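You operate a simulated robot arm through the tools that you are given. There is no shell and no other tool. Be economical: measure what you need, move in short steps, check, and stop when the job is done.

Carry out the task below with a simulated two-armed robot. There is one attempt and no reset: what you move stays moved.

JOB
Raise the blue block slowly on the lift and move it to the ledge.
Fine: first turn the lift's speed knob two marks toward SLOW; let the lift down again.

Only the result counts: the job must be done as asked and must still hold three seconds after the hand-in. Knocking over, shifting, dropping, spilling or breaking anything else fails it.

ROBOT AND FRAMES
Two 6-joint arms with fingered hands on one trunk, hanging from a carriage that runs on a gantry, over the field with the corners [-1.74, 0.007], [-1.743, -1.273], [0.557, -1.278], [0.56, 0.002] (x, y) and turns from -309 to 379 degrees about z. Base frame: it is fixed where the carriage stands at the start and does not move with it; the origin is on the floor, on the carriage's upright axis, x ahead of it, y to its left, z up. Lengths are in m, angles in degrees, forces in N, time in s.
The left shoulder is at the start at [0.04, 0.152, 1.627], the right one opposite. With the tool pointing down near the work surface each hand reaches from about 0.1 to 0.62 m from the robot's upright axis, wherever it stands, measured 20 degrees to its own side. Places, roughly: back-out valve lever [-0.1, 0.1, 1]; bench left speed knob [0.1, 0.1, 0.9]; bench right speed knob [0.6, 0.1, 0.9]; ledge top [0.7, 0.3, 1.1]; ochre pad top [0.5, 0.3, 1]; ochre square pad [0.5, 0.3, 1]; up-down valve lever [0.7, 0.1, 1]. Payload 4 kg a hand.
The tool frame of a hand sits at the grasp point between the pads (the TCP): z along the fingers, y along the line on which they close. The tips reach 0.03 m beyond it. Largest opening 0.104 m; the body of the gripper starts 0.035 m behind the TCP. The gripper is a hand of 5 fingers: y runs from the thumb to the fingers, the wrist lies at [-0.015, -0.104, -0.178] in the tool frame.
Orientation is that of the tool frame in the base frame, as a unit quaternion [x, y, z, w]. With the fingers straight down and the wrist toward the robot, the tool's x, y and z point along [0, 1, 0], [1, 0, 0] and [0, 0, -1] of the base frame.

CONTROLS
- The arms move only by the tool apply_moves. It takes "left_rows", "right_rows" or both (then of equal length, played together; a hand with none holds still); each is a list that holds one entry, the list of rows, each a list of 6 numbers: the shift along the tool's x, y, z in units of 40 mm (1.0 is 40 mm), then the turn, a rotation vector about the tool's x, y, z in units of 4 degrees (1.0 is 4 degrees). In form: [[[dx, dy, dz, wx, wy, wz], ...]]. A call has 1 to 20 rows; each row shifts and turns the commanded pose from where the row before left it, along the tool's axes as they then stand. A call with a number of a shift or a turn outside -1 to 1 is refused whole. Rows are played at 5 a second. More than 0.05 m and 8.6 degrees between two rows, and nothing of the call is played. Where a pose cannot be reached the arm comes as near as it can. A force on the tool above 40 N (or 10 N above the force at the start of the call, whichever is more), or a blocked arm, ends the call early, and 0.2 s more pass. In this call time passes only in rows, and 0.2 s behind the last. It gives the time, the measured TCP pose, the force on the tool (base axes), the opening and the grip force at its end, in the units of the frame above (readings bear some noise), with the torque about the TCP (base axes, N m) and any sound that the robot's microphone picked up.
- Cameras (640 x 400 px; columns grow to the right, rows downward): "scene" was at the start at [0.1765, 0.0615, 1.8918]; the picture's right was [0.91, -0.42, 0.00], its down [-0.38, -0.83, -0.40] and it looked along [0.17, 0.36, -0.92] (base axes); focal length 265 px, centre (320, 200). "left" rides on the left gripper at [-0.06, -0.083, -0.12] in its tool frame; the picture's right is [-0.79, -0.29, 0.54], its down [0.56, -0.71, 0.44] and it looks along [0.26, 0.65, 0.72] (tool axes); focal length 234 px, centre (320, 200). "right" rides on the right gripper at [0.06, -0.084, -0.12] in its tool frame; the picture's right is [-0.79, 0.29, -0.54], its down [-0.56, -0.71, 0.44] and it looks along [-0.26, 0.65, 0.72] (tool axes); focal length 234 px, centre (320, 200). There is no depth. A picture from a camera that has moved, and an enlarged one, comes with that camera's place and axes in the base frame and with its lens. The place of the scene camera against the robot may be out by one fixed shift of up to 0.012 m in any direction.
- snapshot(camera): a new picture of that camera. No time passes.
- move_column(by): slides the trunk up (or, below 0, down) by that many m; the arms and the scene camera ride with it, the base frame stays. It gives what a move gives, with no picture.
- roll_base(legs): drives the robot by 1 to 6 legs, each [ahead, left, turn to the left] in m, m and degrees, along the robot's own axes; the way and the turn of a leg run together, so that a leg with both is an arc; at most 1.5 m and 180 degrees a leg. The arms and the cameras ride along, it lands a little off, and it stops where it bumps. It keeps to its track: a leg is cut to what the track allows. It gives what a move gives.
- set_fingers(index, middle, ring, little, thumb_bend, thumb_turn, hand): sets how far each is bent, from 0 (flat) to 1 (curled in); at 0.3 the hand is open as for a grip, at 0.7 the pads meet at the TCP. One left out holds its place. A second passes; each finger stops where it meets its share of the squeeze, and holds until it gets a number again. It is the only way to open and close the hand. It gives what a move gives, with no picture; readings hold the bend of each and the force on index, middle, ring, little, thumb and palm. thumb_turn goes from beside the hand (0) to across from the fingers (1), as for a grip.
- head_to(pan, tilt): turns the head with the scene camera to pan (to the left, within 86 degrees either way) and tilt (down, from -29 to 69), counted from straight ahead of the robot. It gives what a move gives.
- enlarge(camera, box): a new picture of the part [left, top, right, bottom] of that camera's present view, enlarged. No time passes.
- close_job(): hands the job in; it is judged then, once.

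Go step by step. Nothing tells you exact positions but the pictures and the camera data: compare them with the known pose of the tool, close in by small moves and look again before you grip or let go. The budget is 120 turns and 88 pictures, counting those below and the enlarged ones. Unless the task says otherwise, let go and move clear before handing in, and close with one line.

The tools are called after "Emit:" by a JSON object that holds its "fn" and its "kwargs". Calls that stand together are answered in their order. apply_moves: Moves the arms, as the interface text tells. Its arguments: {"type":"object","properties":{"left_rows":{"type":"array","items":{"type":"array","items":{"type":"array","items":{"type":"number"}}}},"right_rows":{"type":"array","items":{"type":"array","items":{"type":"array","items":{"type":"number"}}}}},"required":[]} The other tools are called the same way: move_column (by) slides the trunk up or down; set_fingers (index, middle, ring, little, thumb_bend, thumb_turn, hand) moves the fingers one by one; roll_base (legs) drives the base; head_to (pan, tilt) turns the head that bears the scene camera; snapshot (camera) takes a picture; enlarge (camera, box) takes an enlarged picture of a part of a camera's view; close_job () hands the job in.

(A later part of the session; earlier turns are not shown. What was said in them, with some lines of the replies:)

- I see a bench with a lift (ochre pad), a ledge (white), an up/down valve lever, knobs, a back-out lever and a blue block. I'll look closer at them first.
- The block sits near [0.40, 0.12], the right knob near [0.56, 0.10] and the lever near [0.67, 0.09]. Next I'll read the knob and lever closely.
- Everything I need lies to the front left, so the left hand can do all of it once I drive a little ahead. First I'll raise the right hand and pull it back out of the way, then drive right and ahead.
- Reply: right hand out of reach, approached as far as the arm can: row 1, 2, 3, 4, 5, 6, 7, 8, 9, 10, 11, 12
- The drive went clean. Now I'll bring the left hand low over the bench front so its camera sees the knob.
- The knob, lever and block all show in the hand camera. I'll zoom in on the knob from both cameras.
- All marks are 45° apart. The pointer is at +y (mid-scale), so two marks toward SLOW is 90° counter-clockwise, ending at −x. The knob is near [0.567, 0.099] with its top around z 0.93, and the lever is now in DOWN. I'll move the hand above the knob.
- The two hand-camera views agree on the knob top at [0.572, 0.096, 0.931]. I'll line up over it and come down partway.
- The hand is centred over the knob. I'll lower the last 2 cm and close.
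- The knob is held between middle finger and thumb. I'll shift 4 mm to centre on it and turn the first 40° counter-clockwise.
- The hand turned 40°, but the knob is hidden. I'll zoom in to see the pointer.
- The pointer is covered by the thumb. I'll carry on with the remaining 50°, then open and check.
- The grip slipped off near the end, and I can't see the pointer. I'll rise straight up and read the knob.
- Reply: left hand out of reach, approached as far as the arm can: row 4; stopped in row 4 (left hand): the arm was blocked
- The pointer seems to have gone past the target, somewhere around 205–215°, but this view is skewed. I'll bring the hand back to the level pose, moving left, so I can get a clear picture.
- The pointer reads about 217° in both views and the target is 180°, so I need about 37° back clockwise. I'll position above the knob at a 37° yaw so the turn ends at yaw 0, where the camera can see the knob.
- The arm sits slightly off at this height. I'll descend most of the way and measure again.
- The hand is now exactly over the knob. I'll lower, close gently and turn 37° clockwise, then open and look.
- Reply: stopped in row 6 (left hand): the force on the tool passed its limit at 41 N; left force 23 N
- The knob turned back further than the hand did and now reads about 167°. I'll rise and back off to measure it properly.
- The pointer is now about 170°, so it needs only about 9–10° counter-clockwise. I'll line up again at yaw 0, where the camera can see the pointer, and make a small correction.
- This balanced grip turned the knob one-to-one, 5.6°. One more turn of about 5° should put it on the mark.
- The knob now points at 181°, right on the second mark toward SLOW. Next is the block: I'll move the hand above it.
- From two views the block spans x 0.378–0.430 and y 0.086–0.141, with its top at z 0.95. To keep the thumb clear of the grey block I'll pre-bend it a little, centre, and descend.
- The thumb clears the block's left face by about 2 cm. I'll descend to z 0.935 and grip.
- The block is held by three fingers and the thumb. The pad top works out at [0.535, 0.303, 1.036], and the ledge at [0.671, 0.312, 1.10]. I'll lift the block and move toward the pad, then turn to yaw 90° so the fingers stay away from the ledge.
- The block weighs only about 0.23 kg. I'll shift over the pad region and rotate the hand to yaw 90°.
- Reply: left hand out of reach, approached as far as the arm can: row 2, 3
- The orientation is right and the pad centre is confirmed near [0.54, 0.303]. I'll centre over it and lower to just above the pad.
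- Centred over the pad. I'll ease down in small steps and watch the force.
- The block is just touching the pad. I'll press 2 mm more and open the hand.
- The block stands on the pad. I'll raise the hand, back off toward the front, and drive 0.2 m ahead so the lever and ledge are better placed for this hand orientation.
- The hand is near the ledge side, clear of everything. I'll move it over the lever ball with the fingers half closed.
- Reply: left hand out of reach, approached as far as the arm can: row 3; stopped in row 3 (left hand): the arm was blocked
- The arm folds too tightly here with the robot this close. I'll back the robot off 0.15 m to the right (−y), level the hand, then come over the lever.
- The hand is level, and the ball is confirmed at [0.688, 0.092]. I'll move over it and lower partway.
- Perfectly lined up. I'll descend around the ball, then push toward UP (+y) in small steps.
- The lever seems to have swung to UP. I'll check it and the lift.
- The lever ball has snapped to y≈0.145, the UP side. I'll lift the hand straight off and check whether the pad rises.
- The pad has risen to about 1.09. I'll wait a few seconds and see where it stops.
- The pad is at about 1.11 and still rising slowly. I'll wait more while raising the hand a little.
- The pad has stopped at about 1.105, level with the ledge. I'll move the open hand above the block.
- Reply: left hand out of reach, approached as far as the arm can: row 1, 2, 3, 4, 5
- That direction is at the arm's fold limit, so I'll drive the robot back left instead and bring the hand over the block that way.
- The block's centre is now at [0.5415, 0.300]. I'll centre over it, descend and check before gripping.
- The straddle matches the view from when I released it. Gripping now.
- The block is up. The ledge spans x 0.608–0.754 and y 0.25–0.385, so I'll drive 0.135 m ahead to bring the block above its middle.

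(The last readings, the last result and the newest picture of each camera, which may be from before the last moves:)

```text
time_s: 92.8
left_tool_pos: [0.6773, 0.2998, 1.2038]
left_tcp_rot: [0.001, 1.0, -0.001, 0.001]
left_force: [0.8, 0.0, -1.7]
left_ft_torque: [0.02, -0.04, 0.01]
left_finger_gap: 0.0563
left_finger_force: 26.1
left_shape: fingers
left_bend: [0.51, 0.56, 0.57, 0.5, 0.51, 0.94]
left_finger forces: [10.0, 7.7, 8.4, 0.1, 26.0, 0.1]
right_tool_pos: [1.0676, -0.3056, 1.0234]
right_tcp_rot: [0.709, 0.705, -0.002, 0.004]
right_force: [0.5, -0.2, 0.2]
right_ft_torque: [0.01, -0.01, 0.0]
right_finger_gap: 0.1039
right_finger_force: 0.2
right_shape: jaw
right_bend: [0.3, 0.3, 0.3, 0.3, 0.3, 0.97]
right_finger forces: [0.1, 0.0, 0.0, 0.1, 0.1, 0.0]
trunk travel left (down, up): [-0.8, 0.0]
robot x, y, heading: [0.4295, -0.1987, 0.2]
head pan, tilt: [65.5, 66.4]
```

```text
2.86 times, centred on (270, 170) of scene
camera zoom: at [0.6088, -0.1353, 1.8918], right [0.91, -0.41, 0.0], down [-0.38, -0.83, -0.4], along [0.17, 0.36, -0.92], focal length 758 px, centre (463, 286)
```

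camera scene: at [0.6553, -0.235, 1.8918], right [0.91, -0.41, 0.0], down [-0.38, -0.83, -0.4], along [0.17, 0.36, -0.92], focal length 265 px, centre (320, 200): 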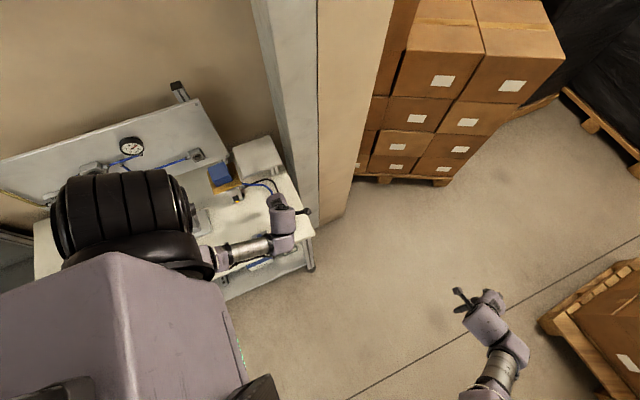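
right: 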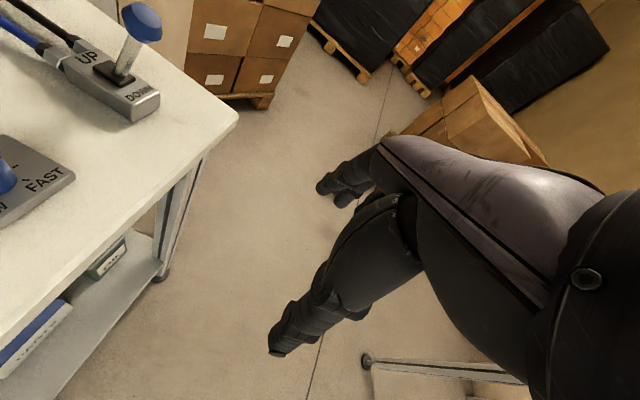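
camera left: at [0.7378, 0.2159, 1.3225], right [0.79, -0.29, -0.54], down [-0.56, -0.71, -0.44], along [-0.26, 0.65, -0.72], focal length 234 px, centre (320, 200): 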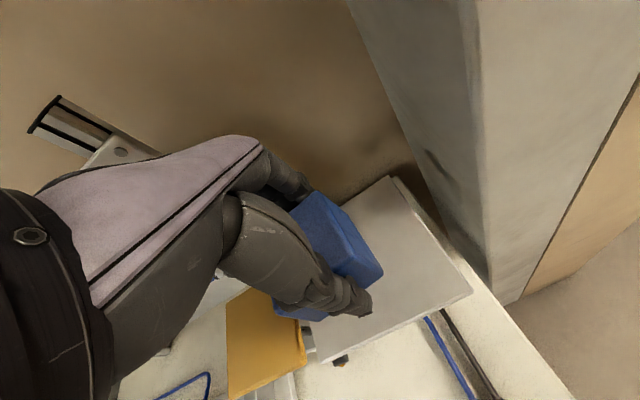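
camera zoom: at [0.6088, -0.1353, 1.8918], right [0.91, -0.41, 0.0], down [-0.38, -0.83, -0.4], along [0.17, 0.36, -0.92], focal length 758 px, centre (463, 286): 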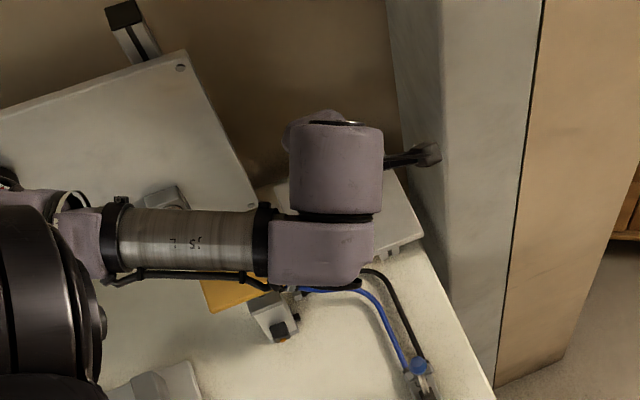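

Now well above the ledge. I'll shift 14 mm back and lower to just above it.

Emit:
{"fn": "apply_moves", "kwargs": {"left_rows": [[[0, 0.35, 0.3, 0, 0, 0], [0, 0, 0.4, 0, 0, 0], [0, 0, 0.25, 0, 0, 0], [0, 0, 0, 0, 0, 0]]]}}

Emit:
{"fn": "apply_moves", "kwargs": {"left_rows": [[[0, 0, 0.1, 0, 0, 0], [0, 0, 0, 0, 0, 0]]]}}

Emit:
{"fn": "apply_moves", "kwargs": {"left_rows": [[[0, 0, 0.1, 0, 0, 0], [0, 0, 0, 0, 0, 0]]]}}

Emit:
{"fn": "apply_moves", "kwargs": {"left_rows": [[[0, 0, 0.1, 0, 0, 0], [0, 0, 0, 0, 0, 0]]]}}

```text
time_s: 93.8
left_tool_pos: [0.6764, 0.3133, 1.1653]
left_tcp_rot: [0.002, 1.0, -0.001, 0.001]
left_force: [-0.1, -0.4, -1.8]
left_ft_torque: [0.0, -0.02, -0.04]
left_finger_gap: 0.0562
left_finger_force: 25.8
left_shape: fingers
left_bend: [0.51, 0.56, 0.57, 0.5, 0.51, 0.94]
left_finger forces: [10.0, 7.6, 8.4, 0.0, 25.9, 0.1]
right_tool_pos: [1.0674, -0.3057, 1.023]
right_tcp_rot: [0.709, 0.705, -0.001, 0.004]
right_force: [0.2, -0.1, 0.3]
right_ft_torque: [0.0, -0.03, 0.0]
right_finger_gap: 0.1039
right_finger_force: 0.0
right_shape: jaw
right_bend: [0.3, 0.3, 0.3, 0.3, 0.3, 0.97]
right_finger forces: [0.0, 0.0, 0.1, 0.0, 0.1, 0.0]
trunk travel left (down, up): [-0.8, 0.0]
robot x, y, heading: [0.4315, -0.2001, 0.0]
head pan, tilt: [65.5, 66.4]
```

```text
time_s: 94.4
left_tool_pos: [0.6763, 0.3133, 1.1622]
left_tcp_rot: [0.001, 1.0, -0.002, 0.0]
left_force: [-0.1, -1.3, -1.3]
left_ft_torque: [-0.01, -0.02, 0.01]
left_finger_gap: 0.0563
left_finger_force: 25.6
left_shape: fingers
left_bend: [0.51, 0.56, 0.57, 0.5, 0.51, 0.94]
left_finger forces: [10.0, 7.6, 8.5, 0.1, 25.9, 0.0]
right_tool_pos: [1.0677, -0.3045, 1.0235]
right_tcp_rot: [0.709, 0.705, -0.001, 0.004]
right_force: [0.5, 0.6, 1.2]
right_ft_torque: [0.01, -0.01, -0.02]
right_finger_gap: 0.1039
right_finger_force: 0.1
right_shape: jaw
right_bend: [0.3, 0.3, 0.3, 0.3, 0.3, 0.97]
right_finger forces: [0.0, 0.1, 0.0, 0.0, 0.0, 0.1]
trunk travel left (down, up): [-0.8, 0.0]
robot x, y, heading: [0.4318, -0.1948, 0.1]
head pan, tilt: [65.5, 66.4]
```

```text
time_s: 95.0
left_tool_pos: [0.6763, 0.3144, 1.1586]
left_tcp_rot: [0.001, 1.0, -0.001, 0.001]
left_force: [-1.2, 0.5, -1.4]
left_ft_torque: [0.03, -0.05, 0.01]
left_finger_gap: 0.056
left_finger_force: 25.7
left_shape: fingers
left_bend: [0.51, 0.56, 0.57, 0.5, 0.51, 0.94]
left_finger forces: [10.0, 7.7, 8.4, 0.0, 26.0, 0.0]
right_tool_pos: [1.068, -0.3051, 1.0233]
right_tcp_rot: [0.709, 0.705, -0.002, 0.003]
right_force: [-0.7, 0.1, -0.1]
right_ft_torque: [0.0, 0.02, 0.0]
right_finger_gap: 0.1038
right_finger_force: 0.0
right_shape: jaw
right_bend: [0.3, 0.3, 0.3, 0.3, 0.3, 0.97]
right_finger forces: [0.1, 0.0, 0.1, 0.0, 0.0, 0.1]
trunk travel left (down, up): [-0.8, 0.0]
robot x, y, heading: [0.4331, -0.1968, -0.1]
head pan, tilt: [65.5, 66.4]
```

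```text
time_s: 95.6
left_tool_pos: [0.6771, 0.3126, 1.1538]
left_tcp_rot: [0.0, 1.0, -0.001, 0.002]
left_force: [-0.1, -0.1, -1.8]
left_ft_torque: [0.06, 0.02, -0.01]
left_finger_gap: 0.0562
left_finger_force: 25.7
left_shape: fingers
left_bend: [0.51, 0.56, 0.57, 0.5, 0.51, 0.94]
left_finger forces: [10.0, 7.6, 8.5, 0.0, 25.9, 0.0]
right_tool_pos: [1.0678, -0.3053, 1.0231]
right_tcp_rot: [0.709, 0.705, -0.002, 0.004]
right_force: [0.0, 0.2, -0.1]
right_ft_torque: [-0.01, 0.0, 0.02]
right_finger_gap: 0.1038
right_finger_force: 0.0
right_shape: jaw
right_bend: [0.3, 0.3, 0.3, 0.3, 0.3, 0.97]
right_finger forces: [0.0, 0.0, 0.0, 0.0, 0.0, 0.0]
trunk travel left (down, up): [-0.8, 0.0]
robot x, y, heading: [0.4339, -0.1979, -0.1]
head pan, tilt: [65.5, 66.4]
```

No contact yet, so I'll keep lowering in 3 mm steps.

Emit:
{"fn": "apply_moves", "kwargs": {"left_rows": [[[0, 0, 0.08, 0, 0, 0], [0, 0, 0, 0, 0, 0]]]}}

Emit:
{"fn": "apply_moves", "kwargs": {"left_rows": [[[0, 0, 0.08, 0, 0, 0], [0, 0, 0, 0, 0, 0]]]}}

```text
time_s: 96.2
left_tool_pos: [0.6776, 0.3144, 1.1516]
left_tcp_rot: [0.001, 1.0, 0.001, 0.001]
left_force: [-3.0, -1.5, 19.6]
left_ft_torque: [0.52, 0.33, 0.04]
left_finger_gap: 0.0565
left_finger_force: 33.7
left_shape: fingers
left_bend: [0.52, 0.56, 0.57, 0.5, 0.51, 0.94]
left_finger forces: [9.0, 20.6, 8.0, 0.0, 28.7, 0.0]
right_tool_pos: [1.0691, -0.304, 1.0241]
right_tcp_rot: [0.709, 0.705, -0.002, 0.005]
right_force: [0.6, -0.4, 0.3]
right_ft_torque: [0.03, -0.02, 0.0]
right_finger_gap: 0.1039
right_finger_force: 0.0
right_shape: jaw
right_bend: [0.3, 0.3, 0.3, 0.3, 0.3, 0.97]
right_finger forces: [0.1, 0.1, 0.1, 0.0, 0.1, 0.0]
trunk travel left (down, up): [-0.8, 0.0]
robot x, y, heading: [0.4319, -0.1981, -0.0]
head pan, tilt: [65.5, 66.4]
```

```text
time_s: 96.8
left_tool_pos: [0.6783, 0.3173, 1.1518]
left_tcp_rot: [0.001, 1.0, 0.006, 0.003]
left_force: [-6.2, -1.6, 23.3]
left_ft_torque: [0.5, 0.44, 0.13]
left_finger_gap: 0.0567
left_finger_force: 34.6
left_shape: fingers
left_bend: [0.52, 0.56, 0.58, 0.5, 0.52, 0.93]
left_finger forces: [9.0, 23.5, 7.9, 0.0, 29.0, 0.1]
right_tool_pos: [1.0673, -0.3039, 1.0232]
right_tcp_rot: [0.709, 0.706, -0.003, 0.004]
right_force: [-0.3, 0.3, -0.5]
right_ft_torque: [-0.02, -0.03, -0.01]
right_finger_gap: 0.1038
right_finger_force: 0.0
right_shape: jaw
right_bend: [0.3, 0.3, 0.3, 0.3, 0.3, 0.97]
right_finger forces: [0.0, 0.0, 0.0, 0.1, 0.1, 0.0]
trunk travel left (down, up): [-0.8, 0.0]
robot x, y, heading: [0.4313, -0.1993, -0.0]
head pan, tilt: [65.5, 66.4]
stopped in row 2 (left hand): the force on the tool passed its limit at 41 N (the readings are from after the stop); the commanded pose is now the measured one
```

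The block is firmly on the ledge with about 20 N of contact. I'll ease up 1 mm, let go and rise.

Emit:
{"fn": "apply_moves", "kwargs": {"left_rows": [[[0, 0, -0.05, 0, 0, 0], [0, 0, 0, 0, 0, 0]]]}}

Emit:
{"fn": "set_fingers", "kwargs": {"hand": "left", "index": 0.3, "middle": 0.3, "ring": 0.3, "little": 0.3, "thumb_bend": 0.3}}

Emit:
{"fn": "apply_moves", "kwargs": {"left_rows": [[[0, 0, -0.3, 0, 0, 0], [0, 0, -0.5, 0, 0, 0], [0, 0, -0.6, 0, 0, 0], [0, 0, -0.6, 0, 0, 0], [0, 0, 0, 0, 0, 0]]]}}

Emit:
{"fn": "snapshot", "kwargs": {"camera": "left"}}

```text
time_s: 97.3
left_tool_pos: [0.6785, 0.3164, 1.1515]
left_tcp_rot: [0.001, 1.0, 0.002, 0.002]
left_force: [-2.1, 3.1, 14.7]
left_ft_torque: [0.52, 0.25, 0.02]
left_finger_gap: 0.0565
left_finger_force: 31.4
left_shape: fingers
left_bend: [0.52, 0.56, 0.58, 0.5, 0.52, 0.93]
left_finger forces: [10.3, 18.6, 8.7, 0.1, 25.6, 0.0]
right_tool_pos: [1.0694, -0.3044, 1.0222]
right_tcp_rot: [0.71, 0.704, -0.001, 0.004]
right_force: [0.3, -0.1, 0.4]
right_ft_torque: [-0.05, 0.01, 0.0]
right_finger_gap: 0.1038
right_finger_force: 0.0
right_shape: jaw
right_bend: [0.3, 0.3, 0.3, 0.3, 0.3, 0.97]
right_finger forces: [0.0, 0.0, 0.0, 0.0, 0.0, 0.1]
trunk travel left (down, up): [-0.8, 0.0]
robot x, y, heading: [0.431, -0.1918, 0.2]
head pan, tilt: [65.5, 66.4]
```

```text
time_s: 98.3
left_tool_pos: [0.6769, 0.3146, 1.1507]
left_tcp_rot: [0.001, 1.0, 0.001, 0.002]
left_force: [-0.3, 0.5, -0.1]
left_ft_torque: [0.01, -0.01, 0.01]
left_finger_gap: 0.1027
left_finger_force: 0.0
left_shape: fingers
left_bend: [0.3, 0.3, 0.3, 0.3, 0.3, 0.97]
left_finger forces: [0.1, 0.1, 0.1, 0.1, 0.1, 0.0]
right_tool_pos: [1.0689, -0.3055, 1.0243]
right_tcp_rot: [0.709, 0.705, -0.002, 0.004]
right_force: [0.5, -0.5, -0.3]
right_ft_torque: [-0.01, 0.01, 0.01]
right_finger_gap: 0.1034
right_finger_force: 0.1
right_shape: jaw
right_bend: [0.3, 0.3, 0.3, 0.3, 0.3, 0.97]
right_finger forces: [0.0, 0.0, 0.1, 0.0, 0.1, 0.0]
trunk travel left (down, up): [-0.8, 0.0]
robot x, y, heading: [0.4336, -0.197, 0.2]
head pan, tilt: [65.5, 66.4]
```

```text
time_s: 99.5
left_tool_pos: [0.6759, 0.3099, 1.2289]
left_tcp_rot: [0.0, 1.0, 0.0, 0.002]
left_force: [-0.6, -0.1, -0.5]
left_ft_torque: [-0.06, 0.01, 0.02]
left_finger_gap: 0.1033
left_finger_force: 0.0
left_shape: fingers
left_bend: [0.3, 0.3, 0.3, 0.3, 0.3, 0.97]
left_finger forces: [0.0, 0.0, 0.0, 0.0, 0.1, 0.0]
left hand out of reach, approached as far as the arm can: row 4
right_tool_pos: [1.0684, -0.3058, 1.0241]
right_tcp_rot: [0.709, 0.705, -0.002, 0.005]
right_force: [-0.3, 0.4, -0.2]
right_ft_torque: [0.02, 0.03, 0.01]
right_finger_gap: 0.1035
right_finger_force: 0.0
right_shape: jaw
right_bend: [0.3, 0.3, 0.3, 0.3, 0.3, 0.97]
right_finger forces: [0.0, 0.0, 0.0, 0.0, 0.0, 0.0]
trunk travel left (down, up): [-0.8, 0.0]
robot x, y, heading: [0.4351, -0.1934, 0.0]
head pan, tilt: [65.5, 66.4]
```

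```text
14 pictures are left
camera left: at [0.7368, 0.225, 1.3478], right [0.79, -0.29, -0.54], down [-0.56, -0.7, -0.44], along [-0.25, 0.65, -0.72], focal length 234 px, centre (320, 200)
```

left: 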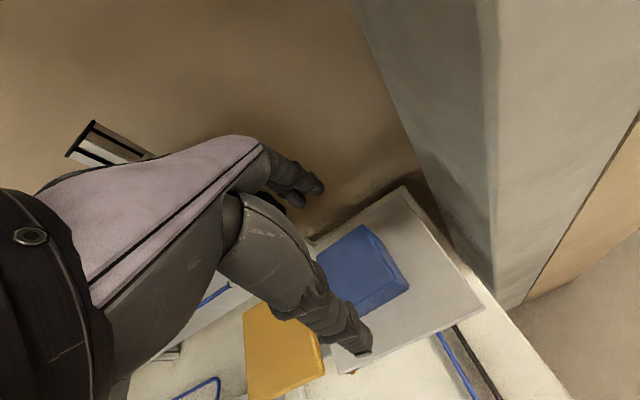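

The block sits squarely on the ledge. Now the lift must come down: I'll drive back to the lever stance.

Emit:
{"fn": "roll_base", "kwargs": {"legs": [[0, -0.1, 0], [0.045, 0, 0]]}}

Emit:
{"fn": "apply_moves", "kwargs": {"left_rows": [[[0, -0.7, 0, 0, 0, 0], [0.2, -0.7, 0, 0, 0, 0], [0.2, -0.4, 0.3, 0, 0, 0], [0.2, 0, 0.7, 0, 0, 0], [0.2, 0, 0.7, 0, 0, 0], [0, 0, 0.8, 0, 0, 0], [0, 0, 0.8, 0, 0, 0], [0, 0, 0, 0, 0, 0]]]}}

Emit:
{"fn": "set_fingers", "kwargs": {"hand": "left", "index": 0.45, "middle": 0.45, "ring": 0.45, "little": 0.45, "thumb_bend": 0.45}}

Emit:
{"fn": "snapshot", "kwargs": {"camera": "left"}}

```text
time_s: 101.2
left_tool_pos: [0.7216, 0.2097, 1.2293]
left_tcp_rot: [0.002, 1.0, 0.002, 0.001]
left_force: [-0.1, -0.4, 1.0]
left_ft_torque: [-0.03, 0.04, -0.02]
left_finger_gap: 0.1031
left_finger_force: 0.0
left_shape: fingers
left_bend: [0.3, 0.3, 0.3, 0.3, 0.3, 0.97]
left_finger forces: [0.0, 0.0, 0.0, 0.1, 0.0, 0.0]
right_tool_pos: [1.1119, -0.4047, 1.0232]
right_tcp_rot: [0.71, 0.704, -0.001, 0.005]
right_force: [0.1, 1.8, -0.1]
right_ft_torque: [-0.01, 0.0, 0.02]
right_finger_gap: 0.1035
right_finger_force: 0.2
right_shape: jaw
right_bend: [0.3, 0.3, 0.3, 0.3, 0.3, 0.97]
right_finger forces: [0.0, 0.1, 0.0, 0.0, 0.0, 0.0]
trunk travel left (down, up): [-0.8, 0.0]
robot x, y, heading: [0.4758, -0.2951, -0.1]
head pan, tilt: [65.5, 66.4]
```

```text
time_s: 103.0
left_tool_pos: [0.6892, 0.1374, 1.0949]
left_tcp_rot: [0.003, 1.0, 0.002, 0.002]
left_force: [0.1, 0.6, 0.0]
left_ft_torque: [-0.02, 0.01, 0.01]
left_finger_gap: 0.1031
left_finger_force: 0.0
left_shape: fingers
left_bend: [0.3, 0.3, 0.3, 0.3, 0.3, 0.97]
left_finger forces: [0.0, 0.0, 0.0, 0.1, 0.0, 0.0]
right_tool_pos: [1.1124, -0.4065, 1.0229]
right_tcp_rot: [0.709, 0.705, -0.002, 0.004]
right_force: [-0.3, 0.2, -0.4]
right_ft_torque: [-0.01, -0.03, -0.02]
right_finger_gap: 0.1035
right_finger_force: 0.0
right_shape: jaw
right_bend: [0.3, 0.3, 0.3, 0.3, 0.3, 0.97]
right_finger forces: [0.0, 0.1, 0.1, 0.0, 0.1, 0.0]
trunk travel left (down, up): [-0.8, 0.0]
robot x, y, heading: [0.48, -0.2991, -0.2]
head pan, tilt: [65.5, 66.4]
```

```text
time_s: 104.0
left_tool_pos: [0.6902, 0.1386, 1.0961]
left_tcp_rot: [0.002, 1.0, 0.002, 0.001]
left_force: [0.2, -0.1, 0.6]
left_ft_torque: [-0.01, -0.03, -0.02]
left_finger_gap: 0.0658
left_finger_force: 0.1
left_shape: fingers
left_bend: [0.45, 0.45, 0.45, 0.45, 0.45, 0.97]
left_finger forces: [0.0, 0.0, 0.0, 0.0, 0.0, 0.1]
right_tool_pos: [1.1126, -0.4057, 1.024]
right_tcp_rot: [0.709, 0.705, -0.002, 0.004]
right_force: [0.4, 0.8, -0.1]
right_ft_torque: [0.02, 0.01, 0.04]
right_finger_gap: 0.1037
right_finger_force: 0.1
right_shape: jaw
right_bend: [0.3, 0.3, 0.3, 0.3, 0.3, 0.97]
right_finger forces: [0.0, 0.0, 0.1, 0.0, 0.1, 0.0]
trunk travel left (down, up): [-0.8, 0.0]
robot x, y, heading: [0.4777, -0.2981, -0.1]
head pan, tilt: [65.5, 66.4]
```

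```text
13 pictures are left
camera left: at [0.7499, 0.0531, 1.2149], right [0.79, -0.29, -0.54], down [-0.56, -0.7, -0.44], along [-0.25, 0.65, -0.72], focal length 234 px, centre (320, 200)
```

left: 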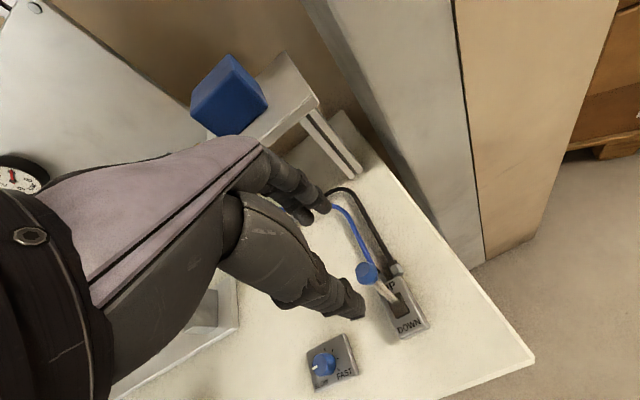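

The ball is at [0.685, 0.143] in UP. I'll descend around it and push toward DOWN (−y).

Emit:
{"fn": "apply_moves", "kwargs": {"left_rows": [[[0.1, 0.1, 0.6, 0, 0, 0], [0, 0, 0.7, 0, 0, 0], [0, 0, 0.7, 0, 0, 0], [0, 0, 0.6, 0, 0, 0], [0, 0, 0, 0, 0, 0]]]}}

Emit:
{"fn": "apply_moves", "kwargs": {"left_rows": [[[0, -0.3, 0, 0, 0, 0], [0, -0.3, 0, 0, 0, 0], [0, -0.3, 0, 0, 0, 0], [0, -0.3, 0, 0, 0, 0], [0, 0, 0, 0, 0, 0]]]}}

Emit:
{"fn": "snapshot", "kwargs": {"camera": "left"}}

```text
time_s: 105.2
left_tool_pos: [0.686, 0.1425, 0.9931]
left_tcp_rot: [0.002, 1.0, 0.002, 0.001]
left_force: [0.3, -0.2, -1.1]
left_ft_torque: [-0.01, -0.01, -0.03]
left_finger_gap: 0.0656
left_finger_force: 0.0
left_shape: fingers
left_bend: [0.45, 0.45, 0.45, 0.45, 0.45, 0.97]
left_finger forces: [0.1, 0.0, 0.0, 0.0, 0.0, 0.0]
right_tool_pos: [1.112, -0.4063, 1.0235]
right_tcp_rot: [0.71, 0.704, -0.002, 0.004]
right_force: [0.1, 0.0, -1.5]
right_ft_torque: [0.01, -0.02, -0.03]
right_finger_gap: 0.1037
right_finger_force: 0.0
right_shape: jaw
right_bend: [0.3, 0.3, 0.3, 0.3, 0.3, 0.97]
right_finger forces: [0.0, 0.0, 0.0, 0.0, 0.0, 0.1]
trunk travel left (down, up): [-0.8, 0.0]
robot x, y, heading: [0.4764, -0.295, -0.1]
head pan, tilt: [65.5, 66.4]
```

```text
time_s: 106.4
left_tool_pos: [0.687, 0.0955, 0.9921]
left_tcp_rot: [0.003, 1.0, 0.001, 0.003]
left_force: [1.2, 1.2, 1.4]
left_ft_torque: [0.03, 0.03, -0.03]
left_finger_gap: 0.0672
left_finger_force: 1.5
left_shape: fingers
left_bend: [0.44, 0.45, 0.45, 0.45, 0.45, 0.97]
left_finger forces: [2.3, 0.0, 0.1, 0.1, 0.0, 0.0]
right_tool_pos: [1.1117, -0.4061, 1.0227]
right_tcp_rot: [0.709, 0.705, -0.003, 0.005]
right_force: [0.0, 0.3, 0.0]
right_ft_torque: [0.0, 0.01, 0.02]
right_finger_gap: 0.1038
right_finger_force: 0.1
right_shape: jaw
right_bend: [0.3, 0.3, 0.3, 0.3, 0.3, 0.97]
right_finger forces: [0.0, 0.0, 0.1, 0.0, 0.1, 0.1]
trunk travel left (down, up): [-0.8, 0.0]
robot x, y, heading: [0.4743, -0.2949, -0.3]
head pan, tilt: [65.5, 66.4]
```

```text
12 pictures are left
camera left: at [0.7465, 0.0099, 1.1116], right [0.79, -0.29, -0.54], down [-0.56, -0.7, -0.44], along [-0.25, 0.65, -0.72], focal length 234 px, centre (320, 200)
```

left: 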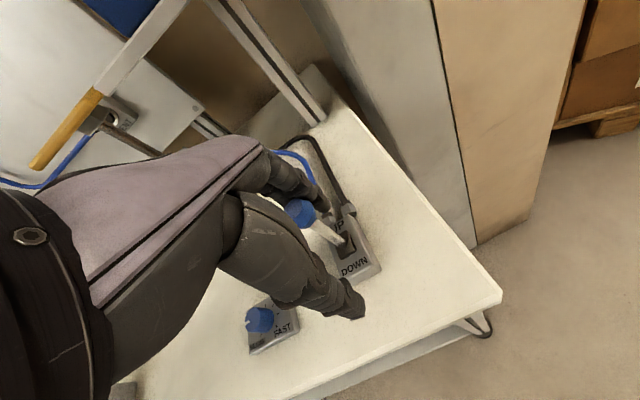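

The lever is at about mid-throw, so I'll keep pushing a bit further.

Emit:
{"fn": "apply_moves", "kwargs": {"left_rows": [[[0, -0.2, 0, 0, 0, 0], [0, -0.2, 0, 0, 0, 0], [0, -0.2, 0, 0, 0, 0], [0, -0.1, 0, 0, 0, 0], [0, 0, 0, 0, 0, 0]]]}}

Emit:
{"fn": "snapshot", "kwargs": {"camera": "left"}}

```text
time_s: 107.6
left_tool_pos: [0.6861, 0.0661, 0.9922]
left_tcp_rot: [0.002, 1.0, 0.001, 0.002]
left_force: [-0.7, 2.0, 0.8]
left_ft_torque: [-0.02, -0.02, 0.01]
left_finger_gap: 0.0676
left_finger_force: 1.3
left_shape: fingers
left_bend: [0.44, 0.45, 0.45, 0.45, 0.45, 0.97]
left_finger forces: [1.8, 0.2, 0.0, 0.0, 0.0, 0.0]
right_tool_pos: [1.1121, -0.4054, 1.0244]
right_tcp_rot: [0.709, 0.705, -0.001, 0.005]
right_force: [0.5, 0.1, 0.0]
right_ft_torque: [-0.01, 0.04, 0.06]
right_finger_gap: 0.1035
right_finger_force: 0.1
right_shape: jaw
right_bend: [0.3, 0.3, 0.3, 0.3, 0.3, 0.97]
right_finger forces: [0.0, 0.0, 0.0, 0.0, 0.0, 0.1]
trunk travel left (down, up): [-0.8, 0.0]
robot x, y, heading: [0.4777, -0.2966, -0.0]
head pan, tilt: [65.5, 66.4]
```

```text
11 pictures are left
camera left: at [0.7461, -0.0178, 1.1111], right [0.79, -0.29, -0.54], down [-0.56, -0.7, -0.44], along [-0.25, 0.65, -0.72], focal length 234 px, centre (320, 200)
```

left: 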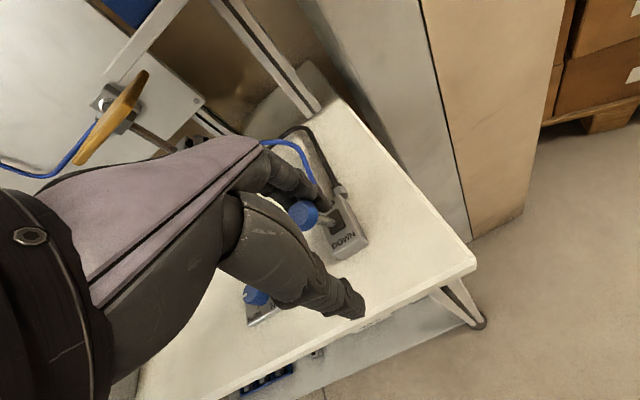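

The ball is now at y≈0.093, the DOWN position. I'll nudge it 4 mm more, back off and rise, then watch the lift.

Emit:
{"fn": "apply_moves", "kwargs": {"left_rows": [[[0, -0.1, 0, 0, 0, 0], [0, 0, 0, 0, 0, 0], [0, 0.3, 0, 0, 0, 0], [0, 0.3, 0, 0, 0, 0], [0, 0, -0.7, 0, 0, 0], [0, 0, -0.7, 0, 0, 0], [0, 0, -0.7, 0, 0, 0], [0, 0, -0.7, 0, 0, 0], [0, -0.2, -0.6, 0, 0, 0], [0, -0.2, -0.6, 0, 0, 0], [0, 0, 0, 0, 0, 0], [0, 0, 0, 0, 0, 0], [0, 0, 0, 0, 0, 0], [0, 0, 0, 0, 0, 0], [0, 0, 0, 0, 0, 0], [0, 0, 0, 0, 0, 0]]]}}

Emit:
{"fn": "enlarge", "kwargs": {"camera": "scene", "box": [180, 110, 320, 240]}}

Emit:
{"fn": "snapshot", "kwargs": {"camera": "left"}}

```text
time_s: 111.0
left_tool_pos: [0.6854, 0.0704, 1.1536]
left_tcp_rot: [0.003, 1.0, 0.002, 0.002]
left_force: [0.1, -0.1, 0.1]
left_ft_torque: [-0.05, 0.0, 0.01]
left_finger_gap: 0.0658
left_finger_force: 0.1
left_shape: fingers
left_bend: [0.45, 0.45, 0.45, 0.45, 0.45, 0.97]
left_finger forces: [0.0, 0.0, 0.1, 0.0, 0.0, 0.0]
right_tool_pos: [1.113, -0.4066, 1.0237]
right_tcp_rot: [0.71, 0.704, -0.002, 0.004]
right_force: [0.0, -0.5, 0.5]
right_ft_torque: [0.02, 0.01, -0.01]
right_finger_gap: 0.1035
right_finger_force: 0.0
right_shape: jaw
right_bend: [0.3, 0.3, 0.3, 0.3, 0.3, 0.97]
right_finger forces: [0.0, 0.1, 0.1, 0.1, 0.1, 0.0]
trunk travel left (down, up): [-0.8, 0.0]
robot x, y, heading: [0.4768, -0.2947, -0.0]
head pan, tilt: [65.5, 66.4]
```

```text
3.08 times, centred on (250, 175) of scene
camera zoom: at [0.6532, -0.2354, 1.8918], right [0.91, -0.42, 0.0], down [-0.38, -0.83, -0.4], along [0.17, 0.36, -0.92], focal length 816 px, centre (535, 277)
```

zoom: 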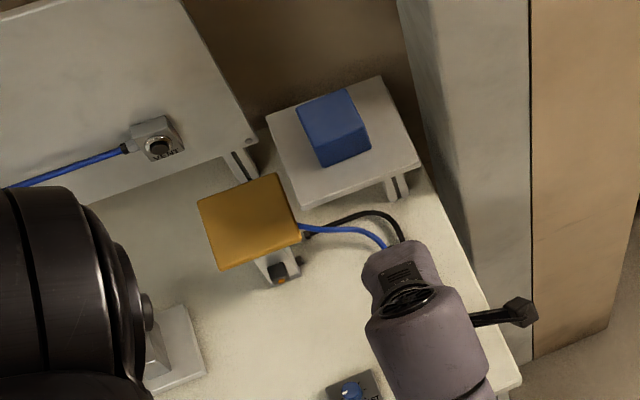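

```text
9 pictures are left
camera left: at [0.7458, -0.0141, 1.2716], right [0.79, -0.29, -0.54], down [-0.56, -0.7, -0.44], along [-0.25, 0.65, -0.72], focal length 234 px, centre (320, 200)
```

left: 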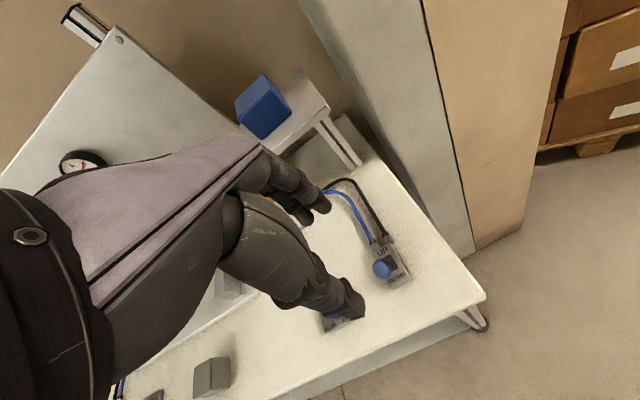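

The pad is nearly back down. I'll wait about 4 s more while moving the hand clear, then check the pad, lever and knob.

Emit:
{"fn": "apply_moves", "kwargs": {"left_rows": [[[-0.5, -0.2, -0.3, 0, 0, 0], [-0.5, -0.2, -0.3, 0, 0, 0], [-0.5, -0.2, 0, 0, 0, 0], [-0.5, 0, 0, 0, 0, 0], [-0.5, 0, 0, 0, 0, 0], [0, 0, 0, 0, 0, 0], [0, 0, 0, 0, 0, 0], [0, 0, 0, 0, 0, 0], [0, 0, 0, 0, 0, 0], [0, 0, 0, 0, 0, 0], [0, 0, 0, 0, 0, 0], [0, 0, 0, 0, 0, 0], [0, 0, 0, 0, 0, 0], [0, 0, 0, 0, 0, 0], [0, 0, 0, 0, 0, 0], [0, 0, 0, 0, 0, 0], [0, 0, 0, 0, 0, 0], [0, 0, 0, 0, 0, 0], [0, 0, 0, 0, 0, 0], [0, 0, 0, 0, 0, 0]]]}}

Emit:
{"fn": "enlarge", "kwargs": {"camera": "scene", "box": [180, 110, 320, 250]}}

Emit:
{"fn": "enlarge", "kwargs": {"camera": "scene", "box": [240, 200, 300, 260]}}

```text
time_s: 115.2
left_tool_pos: [0.785, 0.0453, 1.1765]
left_tcp_rot: [0.001, 1.0, 0.002, 0.002]
left_force: [0.5, -0.5, -0.1]
left_ft_torque: [0.05, -0.03, -0.02]
left_finger_gap: 0.0658
left_finger_force: 0.2
left_shape: fingers
left_bend: [0.45, 0.45, 0.45, 0.45, 0.45, 0.97]
left_finger forces: [0.0, 0.0, 0.0, 0.1, 0.1, 0.1]
right_tool_pos: [1.1123, -0.4071, 1.0244]
right_tcp_rot: [0.71, 0.705, -0.002, 0.004]
right_force: [0.3, -0.9, 0.0]
right_ft_torque: [0.02, 0.02, 0.0]
right_finger_gap: 0.1038
right_finger_force: 0.1
right_shape: jaw
right_bend: [0.3, 0.3, 0.3, 0.3, 0.3, 0.97]
right_finger forces: [0.0, 0.0, 0.1, 0.0, 0.0, 0.0]
trunk travel left (down, up): [-0.8, 0.0]
robot x, y, heading: [0.4801, -0.2969, -0.2]
head pan, tilt: [65.5, 66.4]
```

```text
2.86 times, centred on (250, 180) of scene
camera zoom: at [0.6532, -0.2354, 1.8918], right [0.91, -0.42, 0.0], down [-0.38, -0.83, -0.4], along [0.17, 0.36, -0.92], focal length 758 px, centre (520, 257)
```

zoom: 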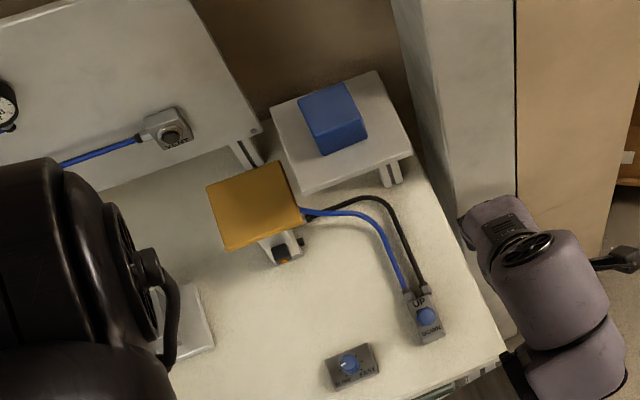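

```text
6.67 times, centred on (270, 230) of scene
camera zoom: at [0.6532, -0.2354, 1.8918], right [0.91, -0.42, 0.0], down [-0.38, -0.83, -0.4], along [0.17, 0.36, -0.92], focal length 1769 px, centre (653, 0)
```

zoom: 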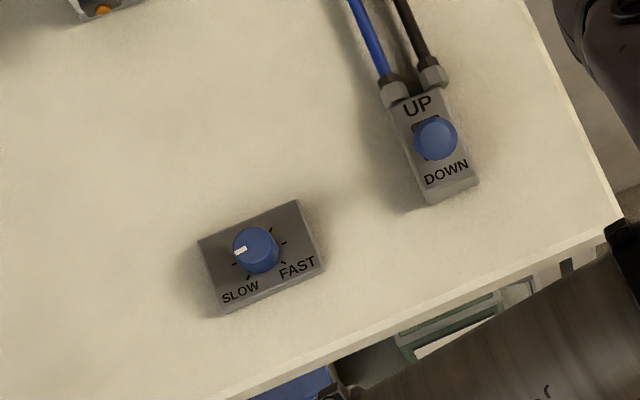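

The lever is in DOWN, the knob still points at the second mark toward SLOW, and the block stands on the ledge. I'll wait once more to confirm the pad has settled.

Emit:
{"fn": "apply_moves", "kwargs": {"left_rows": [[[0, 0, 0, 0, 0, 0], [0, 0, 0, 0, 0, 0], [0, 0, 0, 0, 0, 0], [0, 0, 0, 0, 0, 0], [0, 0, 0, 0, 0, 0], [0, 0, 0, 0, 0, 0], [0, 0, 0, 0, 0, 0], [0, 0, 0, 0, 0, 0], [0, 0, 0, 0, 0, 0], [0, 0, 0, 0, 0, 0], [0, 0, 0, 0, 0, 0], [0, 0, 0, 0, 0, 0], [0, 0, 0, 0, 0, 0], [0, 0, 0, 0, 0, 0], [0, 0, 0, 0, 0, 0], [0, 0, 0, 0, 0, 0], [0, 0, 0, 0, 0, 0], [0, 0, 0, 0, 0, 0], [0, 0, 0, 0, 0, 0], [0, 0, 0, 0, 0, 0]]]}}

Emit:
{"fn": "enlarge", "kwargs": {"camera": "scene", "box": [180, 110, 320, 250]}}

```text
time_s: 119.4
left_tool_pos: [0.7847, 0.0454, 1.1771]
left_tcp_rot: [0.002, 1.0, 0.002, 0.002]
left_force: [0.3, 0.5, 0.1]
left_ft_torque: [0.0, 0.01, 0.01]
left_finger_gap: 0.0658
left_finger_force: 0.0
left_shape: fingers
left_bend: [0.45, 0.45, 0.45, 0.45, 0.45, 0.97]
left_finger forces: [0.0, 0.0, 0.1, 0.1, 0.0, 0.1]
right_tool_pos: [1.1115, -0.4071, 1.0232]
right_tcp_rot: [0.71, 0.704, -0.002, 0.004]
right_force: [0.3, -0.5, 0.2]
right_ft_torque: [-0.01, -0.04, 0.0]
right_finger_gap: 0.1037
right_finger_force: 0.0
right_shape: jaw
right_bend: [0.3, 0.3, 0.3, 0.3, 0.3, 0.97]
right_finger forces: [0.0, 0.0, 0.1, 0.0, 0.1, 0.1]
trunk travel left (down, up): [-0.8, 0.0]
robot x, y, heading: [0.4769, -0.2938, 0.0]
head pan, tilt: [65.5, 66.4]
```

```text
2.86 times, centred on (250, 180) of scene
camera zoom: at [0.6532, -0.2354, 1.8918], right [0.91, -0.42, 0.0], down [-0.38, -0.83, -0.4], along [0.17, 0.36, -0.92], focal length 758 px, centre (520, 257)
```

zoom: 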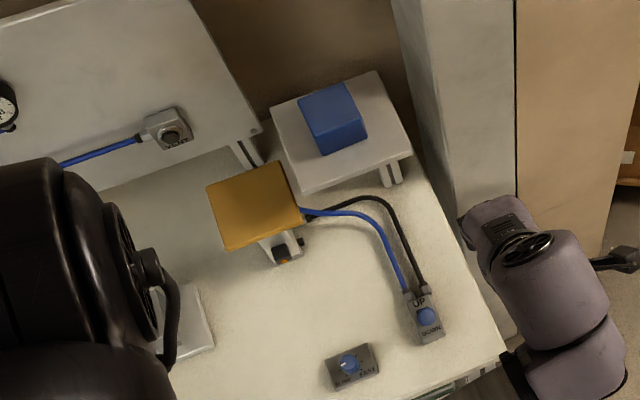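

The picture is unchanged over 4 s: the lift is down, the block is on the ledge, the knob is two marks toward SLOW and the hand is clear. Handing in.

Emit:
{"fn": "close_job", "kwargs": {}}

```text
The job is handed in.
```

The job is handed in: I turned the lift's speed knob two marks toward SLOW, raised the blue block on the lift, moved it to the ledge and let the lift down again. The knob first went about 37° too far toward SLOW, and I corrected it before using the lift.
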